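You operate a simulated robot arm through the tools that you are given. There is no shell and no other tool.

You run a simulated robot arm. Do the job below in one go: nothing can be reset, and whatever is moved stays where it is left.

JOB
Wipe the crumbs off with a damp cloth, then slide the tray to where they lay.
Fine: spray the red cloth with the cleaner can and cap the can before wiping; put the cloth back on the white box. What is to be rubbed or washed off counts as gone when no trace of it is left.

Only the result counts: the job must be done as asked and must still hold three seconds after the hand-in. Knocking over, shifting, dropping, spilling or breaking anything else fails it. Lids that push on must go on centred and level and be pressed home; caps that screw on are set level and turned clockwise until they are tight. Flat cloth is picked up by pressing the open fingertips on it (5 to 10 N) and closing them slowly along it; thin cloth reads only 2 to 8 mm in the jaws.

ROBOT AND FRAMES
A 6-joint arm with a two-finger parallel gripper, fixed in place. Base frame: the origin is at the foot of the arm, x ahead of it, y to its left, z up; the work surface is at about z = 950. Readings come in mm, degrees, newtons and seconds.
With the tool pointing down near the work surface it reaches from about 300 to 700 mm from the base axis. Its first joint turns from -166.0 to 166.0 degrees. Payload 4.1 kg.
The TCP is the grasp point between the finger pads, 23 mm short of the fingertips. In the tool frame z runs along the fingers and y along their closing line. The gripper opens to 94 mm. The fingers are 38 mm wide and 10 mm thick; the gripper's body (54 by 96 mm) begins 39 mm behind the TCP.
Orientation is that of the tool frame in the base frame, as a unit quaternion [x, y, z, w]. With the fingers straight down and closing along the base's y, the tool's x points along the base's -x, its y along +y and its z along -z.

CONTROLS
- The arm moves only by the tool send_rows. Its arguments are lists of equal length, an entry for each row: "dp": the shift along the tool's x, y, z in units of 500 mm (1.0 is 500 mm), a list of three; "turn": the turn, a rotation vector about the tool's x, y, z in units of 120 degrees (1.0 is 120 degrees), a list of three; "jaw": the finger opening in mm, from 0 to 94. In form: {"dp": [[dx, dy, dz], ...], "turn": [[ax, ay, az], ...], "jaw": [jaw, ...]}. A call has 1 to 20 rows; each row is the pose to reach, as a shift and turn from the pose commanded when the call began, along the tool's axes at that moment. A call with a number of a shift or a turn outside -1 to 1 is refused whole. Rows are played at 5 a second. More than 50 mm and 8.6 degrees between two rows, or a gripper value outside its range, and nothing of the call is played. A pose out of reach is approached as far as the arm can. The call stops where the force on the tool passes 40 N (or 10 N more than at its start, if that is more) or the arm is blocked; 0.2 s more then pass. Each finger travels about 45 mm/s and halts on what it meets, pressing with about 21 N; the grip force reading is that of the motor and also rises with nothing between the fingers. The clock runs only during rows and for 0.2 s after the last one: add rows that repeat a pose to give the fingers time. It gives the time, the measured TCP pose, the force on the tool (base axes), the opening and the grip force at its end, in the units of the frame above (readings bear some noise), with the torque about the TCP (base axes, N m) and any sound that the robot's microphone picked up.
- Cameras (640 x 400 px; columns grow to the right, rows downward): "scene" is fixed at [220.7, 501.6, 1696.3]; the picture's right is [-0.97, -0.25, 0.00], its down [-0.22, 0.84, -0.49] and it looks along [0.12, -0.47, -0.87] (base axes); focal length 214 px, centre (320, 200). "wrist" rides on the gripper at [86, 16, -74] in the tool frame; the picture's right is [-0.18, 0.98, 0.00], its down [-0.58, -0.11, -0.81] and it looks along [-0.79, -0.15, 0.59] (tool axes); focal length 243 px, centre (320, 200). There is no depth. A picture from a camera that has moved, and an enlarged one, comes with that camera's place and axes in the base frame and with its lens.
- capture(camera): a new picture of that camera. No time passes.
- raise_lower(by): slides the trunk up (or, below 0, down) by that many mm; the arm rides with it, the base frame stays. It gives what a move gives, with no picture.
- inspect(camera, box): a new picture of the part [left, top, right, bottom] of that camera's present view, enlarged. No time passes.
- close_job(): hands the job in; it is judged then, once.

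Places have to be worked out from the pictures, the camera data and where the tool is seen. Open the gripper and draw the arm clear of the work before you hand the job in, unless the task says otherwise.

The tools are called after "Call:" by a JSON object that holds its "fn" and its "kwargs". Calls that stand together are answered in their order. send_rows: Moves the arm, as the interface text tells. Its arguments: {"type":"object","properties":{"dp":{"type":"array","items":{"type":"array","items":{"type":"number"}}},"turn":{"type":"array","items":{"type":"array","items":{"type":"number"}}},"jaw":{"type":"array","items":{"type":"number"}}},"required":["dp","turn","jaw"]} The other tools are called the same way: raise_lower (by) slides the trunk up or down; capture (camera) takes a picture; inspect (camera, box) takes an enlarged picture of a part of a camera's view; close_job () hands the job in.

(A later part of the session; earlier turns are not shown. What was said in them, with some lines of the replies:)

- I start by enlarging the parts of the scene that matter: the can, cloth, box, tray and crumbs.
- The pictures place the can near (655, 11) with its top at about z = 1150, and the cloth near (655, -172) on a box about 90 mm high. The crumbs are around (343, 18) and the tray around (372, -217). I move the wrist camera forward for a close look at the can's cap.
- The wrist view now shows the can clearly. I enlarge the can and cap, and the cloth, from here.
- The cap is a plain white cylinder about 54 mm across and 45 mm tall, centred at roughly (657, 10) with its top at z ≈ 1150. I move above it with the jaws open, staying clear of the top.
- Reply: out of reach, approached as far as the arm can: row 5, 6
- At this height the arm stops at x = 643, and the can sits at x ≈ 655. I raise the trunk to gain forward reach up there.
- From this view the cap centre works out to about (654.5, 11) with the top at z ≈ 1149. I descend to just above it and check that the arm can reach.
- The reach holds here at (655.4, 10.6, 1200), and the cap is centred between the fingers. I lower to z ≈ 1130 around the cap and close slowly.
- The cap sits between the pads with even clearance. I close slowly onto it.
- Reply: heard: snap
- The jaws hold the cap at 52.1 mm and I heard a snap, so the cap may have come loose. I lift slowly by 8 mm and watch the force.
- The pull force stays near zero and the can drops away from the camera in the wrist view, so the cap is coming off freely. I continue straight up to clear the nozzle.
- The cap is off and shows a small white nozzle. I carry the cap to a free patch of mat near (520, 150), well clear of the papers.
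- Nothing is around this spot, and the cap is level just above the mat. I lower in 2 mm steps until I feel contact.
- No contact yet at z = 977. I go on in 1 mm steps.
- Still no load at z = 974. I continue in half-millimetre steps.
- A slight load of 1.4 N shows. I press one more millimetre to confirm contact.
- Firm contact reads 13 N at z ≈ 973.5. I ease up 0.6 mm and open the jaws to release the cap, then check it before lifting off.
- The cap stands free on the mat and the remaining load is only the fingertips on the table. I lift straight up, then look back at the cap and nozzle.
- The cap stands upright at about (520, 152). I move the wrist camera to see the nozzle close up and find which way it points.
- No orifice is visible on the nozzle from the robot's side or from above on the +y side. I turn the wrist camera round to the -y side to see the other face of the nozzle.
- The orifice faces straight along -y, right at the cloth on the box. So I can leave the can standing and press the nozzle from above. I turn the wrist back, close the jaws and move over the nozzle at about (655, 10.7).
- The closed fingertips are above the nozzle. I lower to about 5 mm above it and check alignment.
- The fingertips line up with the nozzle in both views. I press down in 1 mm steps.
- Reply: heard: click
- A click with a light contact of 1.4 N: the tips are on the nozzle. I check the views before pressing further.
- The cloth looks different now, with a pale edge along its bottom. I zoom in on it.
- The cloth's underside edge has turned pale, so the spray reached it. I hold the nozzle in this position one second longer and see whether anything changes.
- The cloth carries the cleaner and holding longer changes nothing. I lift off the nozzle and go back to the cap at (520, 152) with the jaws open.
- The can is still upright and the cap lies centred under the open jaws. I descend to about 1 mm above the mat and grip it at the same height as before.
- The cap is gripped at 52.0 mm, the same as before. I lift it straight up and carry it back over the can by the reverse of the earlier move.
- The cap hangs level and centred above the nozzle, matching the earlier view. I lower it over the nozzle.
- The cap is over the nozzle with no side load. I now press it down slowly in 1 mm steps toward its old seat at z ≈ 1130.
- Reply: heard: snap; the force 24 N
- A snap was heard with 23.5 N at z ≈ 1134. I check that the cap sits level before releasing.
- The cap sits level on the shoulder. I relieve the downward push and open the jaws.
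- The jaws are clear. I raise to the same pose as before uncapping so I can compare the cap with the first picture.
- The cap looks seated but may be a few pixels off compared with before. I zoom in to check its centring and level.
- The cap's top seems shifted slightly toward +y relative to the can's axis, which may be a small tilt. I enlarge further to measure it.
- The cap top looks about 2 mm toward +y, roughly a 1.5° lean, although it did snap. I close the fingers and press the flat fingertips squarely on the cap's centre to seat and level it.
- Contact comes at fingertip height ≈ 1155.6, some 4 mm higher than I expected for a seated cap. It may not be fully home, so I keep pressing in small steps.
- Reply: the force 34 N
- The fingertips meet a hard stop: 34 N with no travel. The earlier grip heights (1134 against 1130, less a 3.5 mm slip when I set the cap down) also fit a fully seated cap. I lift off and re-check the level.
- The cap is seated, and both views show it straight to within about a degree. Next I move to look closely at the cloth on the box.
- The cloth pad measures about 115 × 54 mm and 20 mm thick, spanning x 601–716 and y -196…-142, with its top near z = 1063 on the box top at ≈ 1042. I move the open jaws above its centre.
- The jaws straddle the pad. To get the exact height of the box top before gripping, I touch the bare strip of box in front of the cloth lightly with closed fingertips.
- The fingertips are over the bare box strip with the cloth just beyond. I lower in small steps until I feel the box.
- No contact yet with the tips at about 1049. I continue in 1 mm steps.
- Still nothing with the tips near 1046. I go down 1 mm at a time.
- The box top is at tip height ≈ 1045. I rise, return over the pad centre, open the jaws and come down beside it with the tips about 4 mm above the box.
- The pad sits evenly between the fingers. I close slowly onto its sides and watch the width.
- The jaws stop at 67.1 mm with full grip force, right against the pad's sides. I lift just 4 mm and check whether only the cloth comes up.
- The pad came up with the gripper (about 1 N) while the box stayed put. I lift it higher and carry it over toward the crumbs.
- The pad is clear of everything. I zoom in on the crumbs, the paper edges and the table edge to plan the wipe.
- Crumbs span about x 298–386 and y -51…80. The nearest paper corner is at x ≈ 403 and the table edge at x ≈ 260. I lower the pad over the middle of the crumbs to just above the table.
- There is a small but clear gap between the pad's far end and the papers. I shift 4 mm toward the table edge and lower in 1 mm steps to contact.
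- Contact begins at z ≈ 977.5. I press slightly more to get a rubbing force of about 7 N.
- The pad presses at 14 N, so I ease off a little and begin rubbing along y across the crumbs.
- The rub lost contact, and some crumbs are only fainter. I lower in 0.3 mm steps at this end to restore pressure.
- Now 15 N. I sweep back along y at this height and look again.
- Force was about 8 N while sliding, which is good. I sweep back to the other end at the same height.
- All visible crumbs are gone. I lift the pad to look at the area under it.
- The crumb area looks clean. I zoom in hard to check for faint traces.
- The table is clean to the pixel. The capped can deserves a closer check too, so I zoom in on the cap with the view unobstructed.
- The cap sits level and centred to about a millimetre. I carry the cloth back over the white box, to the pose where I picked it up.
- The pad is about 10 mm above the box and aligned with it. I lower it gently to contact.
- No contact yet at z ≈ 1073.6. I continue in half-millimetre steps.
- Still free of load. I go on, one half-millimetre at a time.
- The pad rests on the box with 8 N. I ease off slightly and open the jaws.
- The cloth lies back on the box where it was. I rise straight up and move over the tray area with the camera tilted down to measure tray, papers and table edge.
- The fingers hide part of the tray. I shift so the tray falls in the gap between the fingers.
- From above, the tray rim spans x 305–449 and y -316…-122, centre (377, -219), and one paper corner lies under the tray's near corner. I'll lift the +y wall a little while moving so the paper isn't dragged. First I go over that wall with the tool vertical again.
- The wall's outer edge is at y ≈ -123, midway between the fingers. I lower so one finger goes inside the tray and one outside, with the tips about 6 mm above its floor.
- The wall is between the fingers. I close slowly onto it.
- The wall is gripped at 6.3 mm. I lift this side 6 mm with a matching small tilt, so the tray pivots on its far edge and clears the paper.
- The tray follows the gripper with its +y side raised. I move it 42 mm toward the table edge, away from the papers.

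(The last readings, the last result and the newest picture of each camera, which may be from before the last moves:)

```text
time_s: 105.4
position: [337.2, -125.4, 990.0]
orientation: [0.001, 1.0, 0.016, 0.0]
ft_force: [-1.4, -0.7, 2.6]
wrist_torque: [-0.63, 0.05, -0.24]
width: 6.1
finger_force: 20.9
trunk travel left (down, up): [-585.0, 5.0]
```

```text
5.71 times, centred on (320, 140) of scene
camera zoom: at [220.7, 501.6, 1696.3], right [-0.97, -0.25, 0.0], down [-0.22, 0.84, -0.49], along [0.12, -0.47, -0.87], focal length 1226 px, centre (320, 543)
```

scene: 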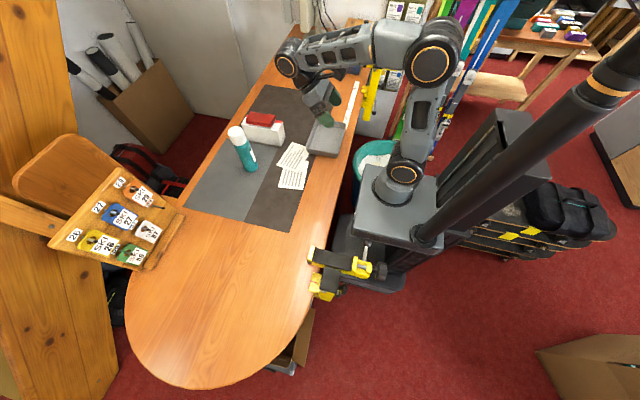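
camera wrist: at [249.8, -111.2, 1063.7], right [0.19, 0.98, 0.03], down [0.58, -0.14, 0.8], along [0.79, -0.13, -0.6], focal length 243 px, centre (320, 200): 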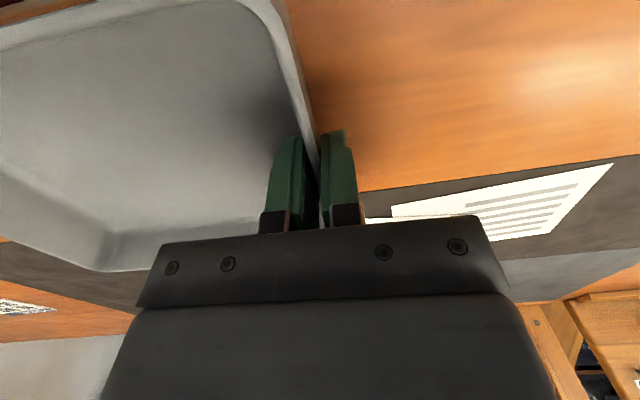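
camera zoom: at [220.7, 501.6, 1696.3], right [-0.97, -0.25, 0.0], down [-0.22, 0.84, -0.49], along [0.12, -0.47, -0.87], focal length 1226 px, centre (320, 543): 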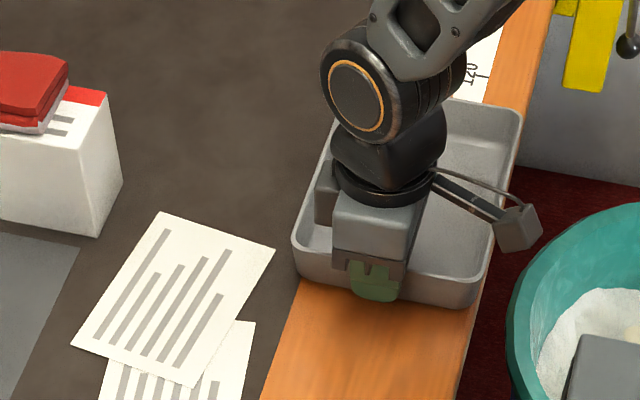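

The paper's corner is now visible and undisturbed, and the tray is clear of it. I pull the tray 235 mm along +y to the crumb spot, level with the far edge sliding.

Call:
{"fn": "send_rows", "kwargs": {"dp": [[0.001, 0.0293, 0.00095], [0.002, 0.0587, 0.0019], [0.003, 0.088, 0.0029], [0.004, 0.1174, 0.0038], [0.004, 0.1467, 0.0048], [0.004, 0.176, 0.0057], [0.004, 0.2054, 0.0067], [0.004, 0.2347, 0.0076]], "turn": [[0, 0, 0], [0, 0, 0], [0, 0, 0], [0, 0, 0], [0, 0, 0], [0, 0, 0], [0, 0, 0], [0, 0, 0]], "jaw": [0, 0, 0, 0, 0, 0, 0, 0]}}

Call:
{"fn": "inspect", "kwargs": {"camera": "scene", "box": [270, 110, 370, 210]}}

Call:
{"fn": "capture", "kwargs": {"camera": "wrist"}}

```text
time_s: 107.2
position: [334.3, -7.4, 989.3]
orientation: [-0.001, 1.0, 0.016, 0.0]
ft_force: [0.0, -0.2, 2.4]
wrist_torque: [-0.61, -0.12, -0.23]
width: 5.8
finger_force: 21.5
trunk travel left (down, up): [-585.0, 5.0]
```

```text
4.00 times, centred on (320, 160) of scene
camera zoom: at [220.7, 501.6, 1696.3], right [-0.97, -0.25, 0.0], down [-0.22, 0.84, -0.49], along [0.12, -0.47, -0.87], focal length 858 px, centre (320, 360)
```

zoom: 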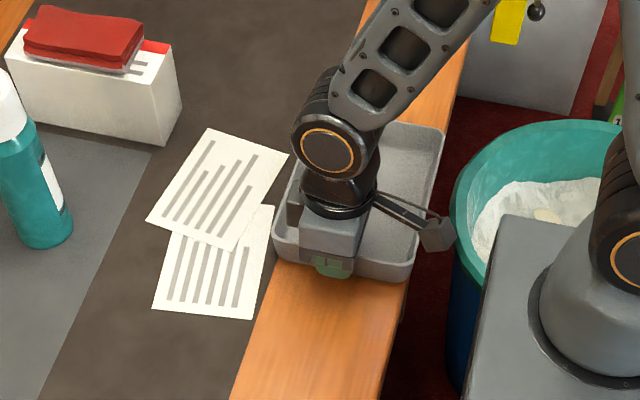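

```text
taken
camera wrist: at [247.9, 7.0, 1063.5], right [0.18, 0.98, 0.03], down [0.58, -0.14, 0.8], along [0.79, -0.13, -0.6], focal length 243 px, centre (320, 200)
```

wrist: 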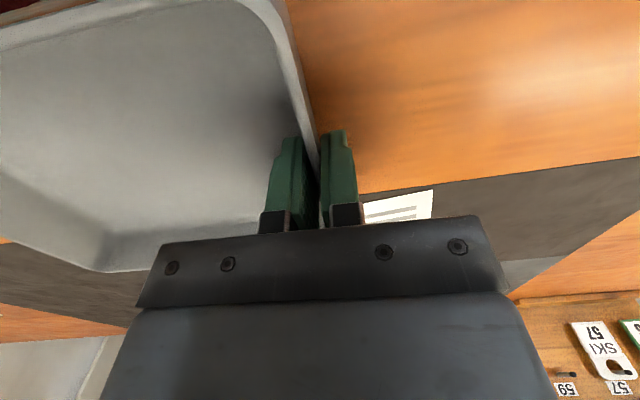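

The tray slides cleanly and the papers are unmoved. I continue the remaining 117 mm.

Call:
{"fn": "send_rows", "kwargs": {"dp": [[0, 0.0293, 0.00095], [0, 0.0587, 0.0019], [0, 0.088, 0.0029], [0, 0.1174, 0.0038], [0, 0.1467, 0.0048], [0, 0.176, 0.0057], [0, 0.2054, 0.0067], [0, 0.2347, 0.0076]], "turn": [[0, 0, 0], [0, 0, 0], [0, 0, 0], [0, 0, 0], [0, 0, 0], [0, 0, 0], [0, 0, 0], [0, 0, 0]], "jaw": [0, 0, 0, 0, 0, 0, 0, 0]}}

Call:
{"fn": "inspect", "kwargs": {"camera": "scene", "box": [270, 120, 370, 220]}}

Call:
{"fn": "capture", "kwargs": {"camera": "wrist"}}

```text
time_s: 109.0
position: [334.1, 109.3, 990.0]
orientation: [0.0, 1.0, 0.016, 0.0]
ft_force: [-0.6, 1.2, 2.6]
wrist_torque: [-0.64, 0.18, -0.25]
width: 6.0
finger_force: 21.3
trunk travel left (down, up): [-585.0, 5.0]
```

```text
4.00 times, centred on (320, 170) of scene
camera zoom: at [220.7, 501.6, 1696.3], right [-0.97, -0.25, 0.0], down [-0.22, 0.84, -0.49], along [0.12, -0.47, -0.87], focal length 858 px, centre (320, 320)
```

zoom: 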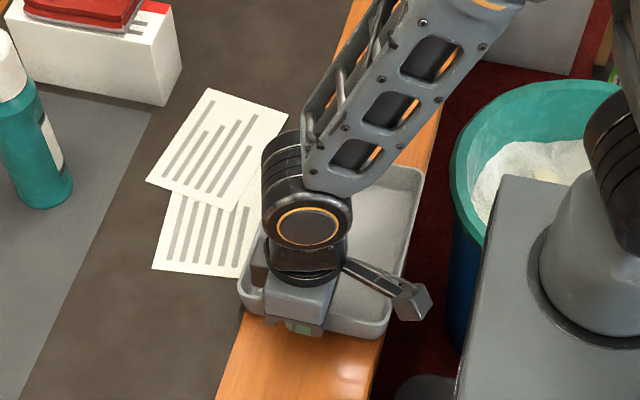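

```text
taken
camera wrist: at [247.7, 124.1, 1063.8], right [0.18, 0.98, 0.03], down [0.58, -0.14, 0.8], along [0.79, -0.13, -0.6], focal length 243 px, centre (320, 200)
```

wrist: 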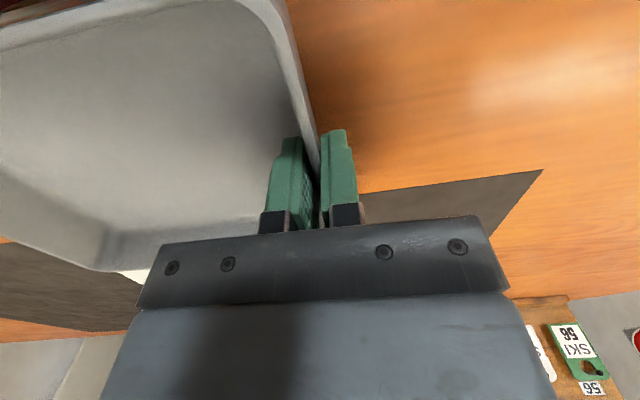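

The tray is now centred at about (333, 16). I lower this side back down level.

Call:
{"fn": "send_rows", "kwargs": {"dp": [[0, -0.0001, 0.003], [0, -0.0002, 0.006], [0, -0.0003, 0.009], [0, -0.0004, 0.0115], [0, -0.0004, 0.0115]], "turn": [[0.0039, 0, 0], [0.0078, 0, 0], [0.0116, 0, 0], [0.0155, 0, 0], [0.0155, 0, 0]], "jaw": [0, 0, 0, 0, 0]}}

Call:
{"fn": "capture", "kwargs": {"camera": "wrist"}}

Call:
{"fn": "inspect", "kwargs": {"camera": "scene", "box": [285, 150, 355, 220]}}

```text
time_s: 110.2
position: [333.4, 109.7, 983.2]
orientation: [-0.001, 1.0, 0.001, 0.0]
ft_force: [-0.6, -0.3, 2.5]
wrist_torque: [-0.65, 0.01, -0.23]
width: 6.0
finger_force: 21.7
trunk travel left (down, up): [-585.0, 5.0]
```

```text
taken
camera wrist: at [248.0, 126.1, 1057.0], right [0.18, 0.98, 0.0], down [0.58, -0.11, 0.81], along [0.79, -0.15, -0.59], focal length 243 px, centre (320, 200)
```

wrist: 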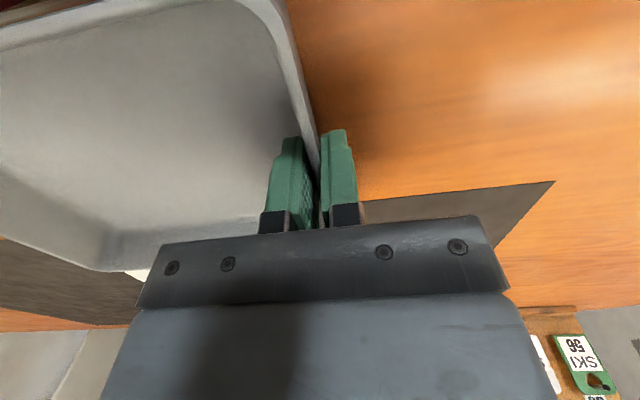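

```text
5.71 times, centred on (320, 185) of scene
camera zoom: at [220.7, 501.6, 1696.3], right [-0.97, -0.25, 0.0], down [-0.22, 0.84, -0.49], along [0.12, -0.47, -0.87], focal length 1226 px, centre (320, 286)
```

zoom: 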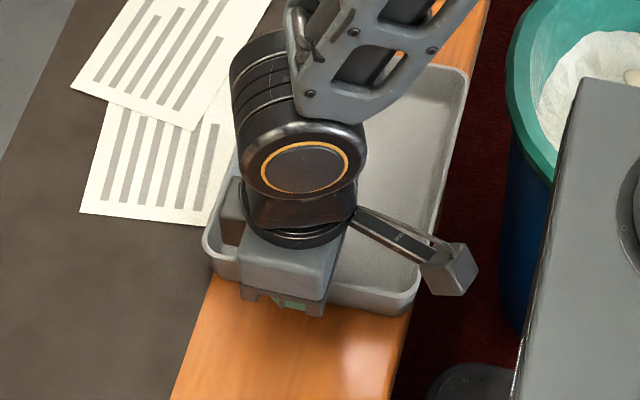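

The tray is down. I open the jaws gently and lift straight out.

Call:
{"fn": "send_rows", "kwargs": {"dp": [[0, 0, 0], [0, 0, 0], [0, 0, 0], [0, 0, 0], [0, 0, -0.03], [0, 0, -0.1], [0, 0, -0.18], [0, 0, -0.26], [0, 0, -0.34], [0, 0, -0.42], [0, 0, -0.42]], "turn": [[0, 0, 0], [0, 0, 0], [0, 0, 0], [0, 0, 0], [0, 0, 0], [0, 0, 0], [0, 0, 0], [0, 0, 0], [0, 0, 0], [0, 0, 0], [0, 0, 0]], "jaw": [10, 20, 32, 44, 50, 50, 50, 50, 50, 50, 50]}}

Call:
{"fn": "capture", "kwargs": {"camera": "scene"}}

Call:
{"fn": "capture", "kwargs": {"camera": "wrist"}}

```text
time_s: 112.6
position: [334.1, 107.5, 1193.4]
orientation: [0.0, 1.0, 0.0, 0.0]
ft_force: [0.6, -0.2, 0.1]
wrist_torque: [-0.04, -0.04, -0.01]
width: 50.1
finger_force: 0.1
trunk travel left (down, up): [-585.0, 5.0]
```

```text
taken
```

scene: 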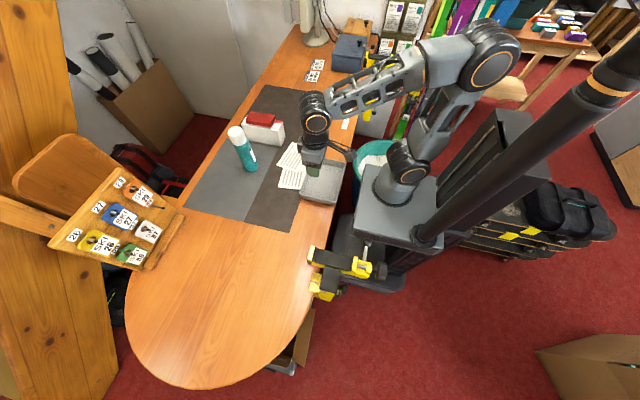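

```text
taken
camera wrist: at [247.6, 125.1, 1267.0], right [0.18, 0.98, 0.0], down [0.58, -0.11, 0.81], along [0.79, -0.15, -0.59], focal length 243 px, centre (320, 200)
```

wrist: 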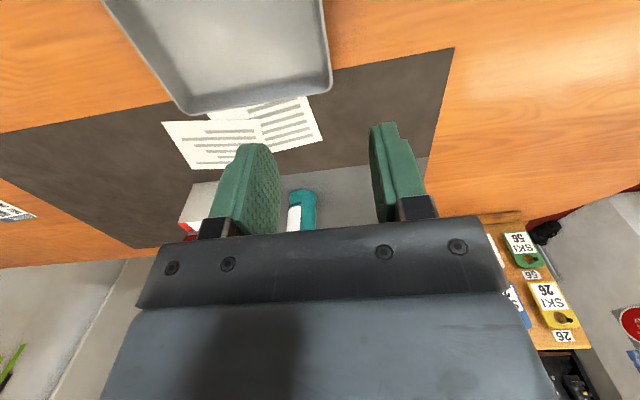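

The tray is released. I raise the arm and tilt the camera down over the tray to verify its final place against the crumb spot and papers.

Call:
{"fn": "send_rows", "kwargs": {"dp": [[-0.0012, -0.0155, -0.0254], [-0.0024, -0.031, -0.0508], [-0.0036, -0.0465, -0.0762], [-0.0048, -0.062, -0.1016], [-0.006, -0.0775, -0.127], [-0.0072, -0.093, -0.1524], [-0.0084, -0.1085, -0.1778], [-0.0096, -0.124, -0.2032], [-0.0108, -0.1395, -0.2286], [-0.012, -0.155, -0.254], [-0.012, -0.155, -0.254]], "turn": [[0, 0.0333, 0], [0, 0.0666, 0], [0, 0.1, 0], [0, 0.1333, 0], [0, 0.1666, 0], [0, 0.2, 0], [0, 0.2333, 0], [0, 0.2666, 0], [0, 0.3, 0], [0, 0.333, 0], [0, 0.333, 0]], "jaw": [60, 70, 80, 90, 94, 94, 94, 94, 94, 94, 94]}}

Call:
{"fn": "capture", "kwargs": {"camera": "wrist"}}

Call:
{"fn": "inspect", "kwargs": {"camera": "wrist", "box": [230, 40, 430, 220]}}

Call:
{"fn": "inspect", "kwargs": {"camera": "scene", "box": [260, 120, 370, 220]}}

```text
time_s: 115.0
position: [333.8, 33.0, 1278.6]
orientation: [0.001, 0.94, 0.0, -0.341]
ft_force: [-0.1, 0.3, -0.3]
wrist_torque: [0.03, 0.0, 0.01]
width: 94.3
finger_force: 0.1
out of reach, approached as far as the arm can: row 9, 10, 11
trunk travel left (down, up): [-585.0, 5.0]
```

```text
taken
camera wrist: at [315.4, 49.6, 1390.8], right [0.14, 0.98, -0.12], down [0.96, -0.11, 0.25], along [0.23, -0.15, -0.96], focal length 243 px, centre (320, 200)
```

wrist: 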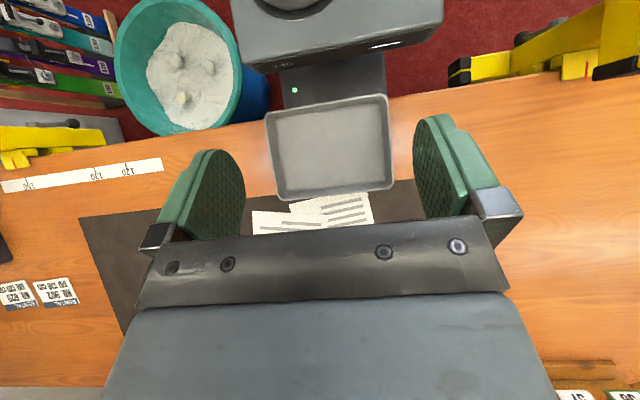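

```text
2.22 times, centred on (330, 130) of wrist
camera zoom: at [315.4, 49.6, 1390.8], right [0.14, 0.98, -0.12], down [0.96, -0.11, 0.25], along [0.23, -0.15, -0.96], focal length 539 px, centre (298, 356)
```

zoom: 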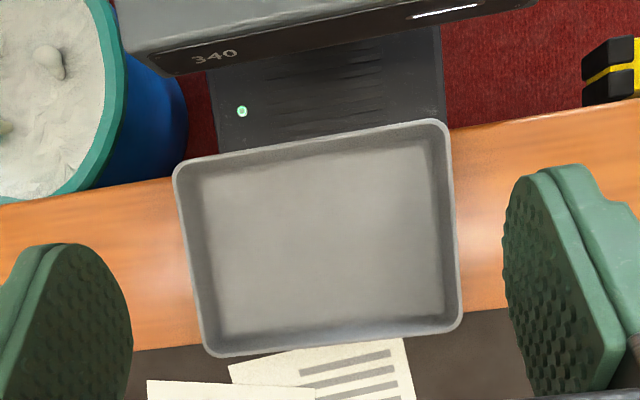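

```text
4.00 times, centred on (315, 170) of scene
camera zoom: at [220.7, 501.6, 1696.3], right [-0.97, -0.25, 0.0], down [-0.22, 0.84, -0.49], along [0.12, -0.47, -0.87], focal length 858 px, centre (340, 320)
```

zoom: 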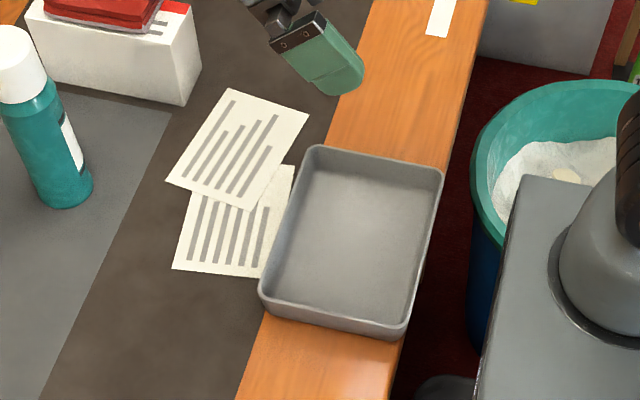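

The tray sits centred at about (332, 15), aligned, covering the whole crumb area, with the papers untouched. Before finishing I return to the pose of my very first close-up so I can compare the cap on the can directly.

Call:
{"fn": "send_rows", "kwargs": {"dp": [[-0.0307, 0.0014, -0.0166], [-0.0614, 0.0028, -0.0332], [-0.0921, 0.0042, -0.0498], [-0.1228, 0.0056, -0.0664], [-0.1535, 0.007, -0.083], [-0.1842, 0.0084, -0.0996], [-0.2149, 0.0098, -0.1162], [-0.2456, 0.0112, -0.1328], [-0.2763, 0.0126, -0.1494], [-0.307, 0.014, -0.166], [-0.307, 0.014, -0.166]], "turn": [[0, -0.0333, 0], [0, -0.0666, 0], [0, -0.1, 0], [0, -0.1333, 0], [0, -0.1666, 0], [0, -0.2, 0], [0, -0.2333, 0], [0, -0.2666, 0], [0, -0.3, 0], [0, -0.333, 0], [0, -0.333, 0]], "jaw": [94, 94, 94, 94, 94, 94, 94, 94, 94, 94, 94]}}

Call:
{"fn": "inspect", "kwargs": {"camera": "wrist", "box": [270, 80, 370, 230]}}

Call:
{"fn": "inspect", "kwargs": {"camera": "scene", "box": [220, 115, 270, 180]}}

```text
time_s: 117.4
position: [504.8, 41.9, 1244.9]
orientation: [-0.001, 1.0, 0.001, 0.0]
ft_force: [0.3, 1.1, 0.1]
wrist_torque: [-0.01, 0.0, -0.02]
width: 93.9
finger_force: 0.1
trunk travel left (down, up): [-585.0, 5.0]
```

```text
2.67 times, centred on (320, 155) of wrist
camera zoom: at [418.6, 57.3, 1318.0], right [0.18, 0.98, 0.0], down [0.58, -0.11, 0.81], along [0.79, -0.15, -0.59], focal length 647 px, centre (320, 320)
```

zoom: 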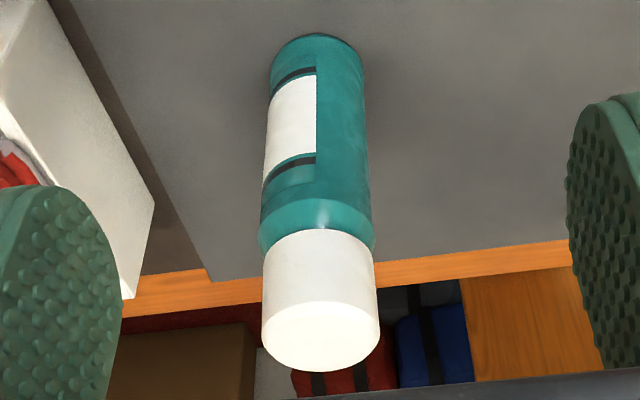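

```text
6.15 times, centred on (245, 148) of scene
camera zoom: at [220.7, 501.6, 1696.3], right [-0.97, -0.25, 0.0], down [-0.22, 0.84, -0.49], along [0.12, -0.47, -0.87], focal length 1320 px, centre (782, 523)
```

zoom: 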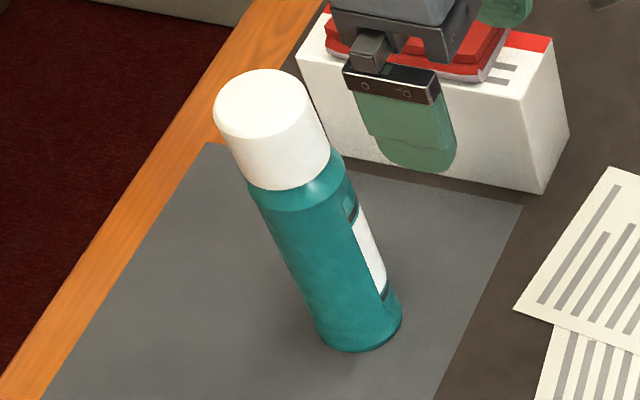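

Compared with the first picture the can has not moved, and the cap sits fully down, level to within a degree. The cloth is on the box and the tray is in place, so I draw the arm back to its starting area with the jaws open.

Call:
{"fn": "send_rows", "kwargs": {"dp": [[0.0488, -0.0405, -0.0308], [0.0975, -0.081, -0.0615], [0.1463, -0.1215, -0.0923], [0.195, -0.162, -0.123], [0.2438, -0.2025, -0.1538], [0.2925, -0.243, -0.1845], [0.3413, -0.2835, -0.2153], [0.39, -0.324, -0.246], [0.39, -0.324, -0.246]], "turn": [[0, 0, 0], [0, 0, 0], [0, 0, 0], [0, 0, 0], [0, 0, 0], [0, 0, 0], [0, 0, 0], [0, 0, 0], [0, 0, 0]], "jaw": [94, 94, 94, 94, 94, 94, 94, 94, 94]}}

Call:
{"fn": "capture", "kwargs": {"camera": "scene"}}

Call:
{"fn": "inspect", "kwargs": {"camera": "scene", "box": [200, 70, 380, 240]}}

Call:
{"fn": "capture", "kwargs": {"camera": "wrist"}}

```text
time_s: 119.4
position: [309.6, -120.3, 1367.8]
orientation: [-0.001, 1.0, -0.001, 0.001]
ft_force: [0.6, -0.4, 0.8]
wrist_torque: [0.01, 0.0, 0.01]
width: 93.9
finger_force: 0.0
trunk travel left (down, up): [-585.0, 5.0]
```

```text
taken
```

scene: 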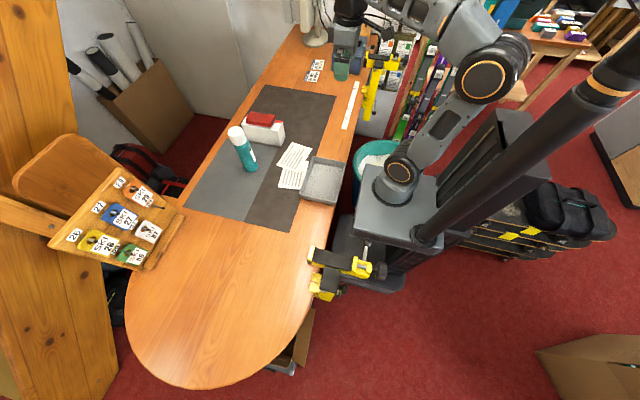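

```text
2.35 times, centred on (290, 155) of scene
camera zoom: at [220.7, 501.6, 1696.3], right [-0.97, -0.25, 0.0], down [-0.22, 0.84, -0.49], along [0.12, -0.47, -0.87], focal length 505 px, centre (391, 306)
```

zoom: 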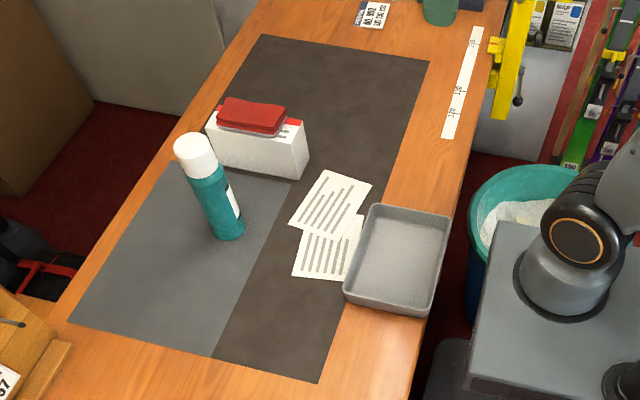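

```text
taken
camera wrist: at [222.9, -104.1, 1440.6], right [0.18, 0.98, 0.0], down [0.58, -0.11, 0.81], along [0.79, -0.15, -0.59], focal length 243 px, centre (320, 200)
```

wrist: 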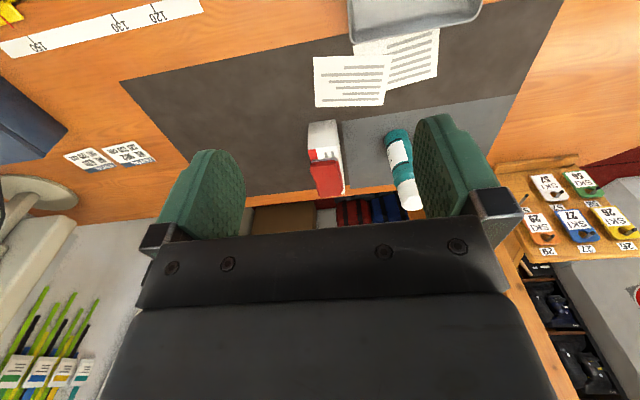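

The final pictures show the table clean, the tray on the crumb spot, and the cloth back on the white box. The can is capped and upright, the papers and box are where they started, and the arm is clear with the jaws open. I hand the job in.

Call:
{"fn": "close_job", "kwargs": {}}

```text
The job is handed in.
```

The job is done and handed in, though I haven't seen the verdict.

- **Spraying and capping:** I uncapped the can and sprayed the red cloth. I put the cap back on before wiping; it snapped and would not go down any further under about 34 N. It sits about 1–2 mm off centre and is level to within roughly one degree.
- **Wiping:** I rubbed the damp cloth across the crumbs. Enlarged views afterwards showed no trace left.
- **Cloth:** It is back on the white box, where I picked it up.
- **Tray:** It covers the whole area where the crumbs lay. Its centre is about 12–18 mm from the middle of the crumbs, because I kept it clear of the nearest paper. Its near side is right at the table edge, but it rests securely.

One corner of a paper was under the tray at the start, so I raised that side of the tray a few millimetres while moving it. The last pictures show the papers, box and can where they were. The arm is drawn clear with the gripper open.
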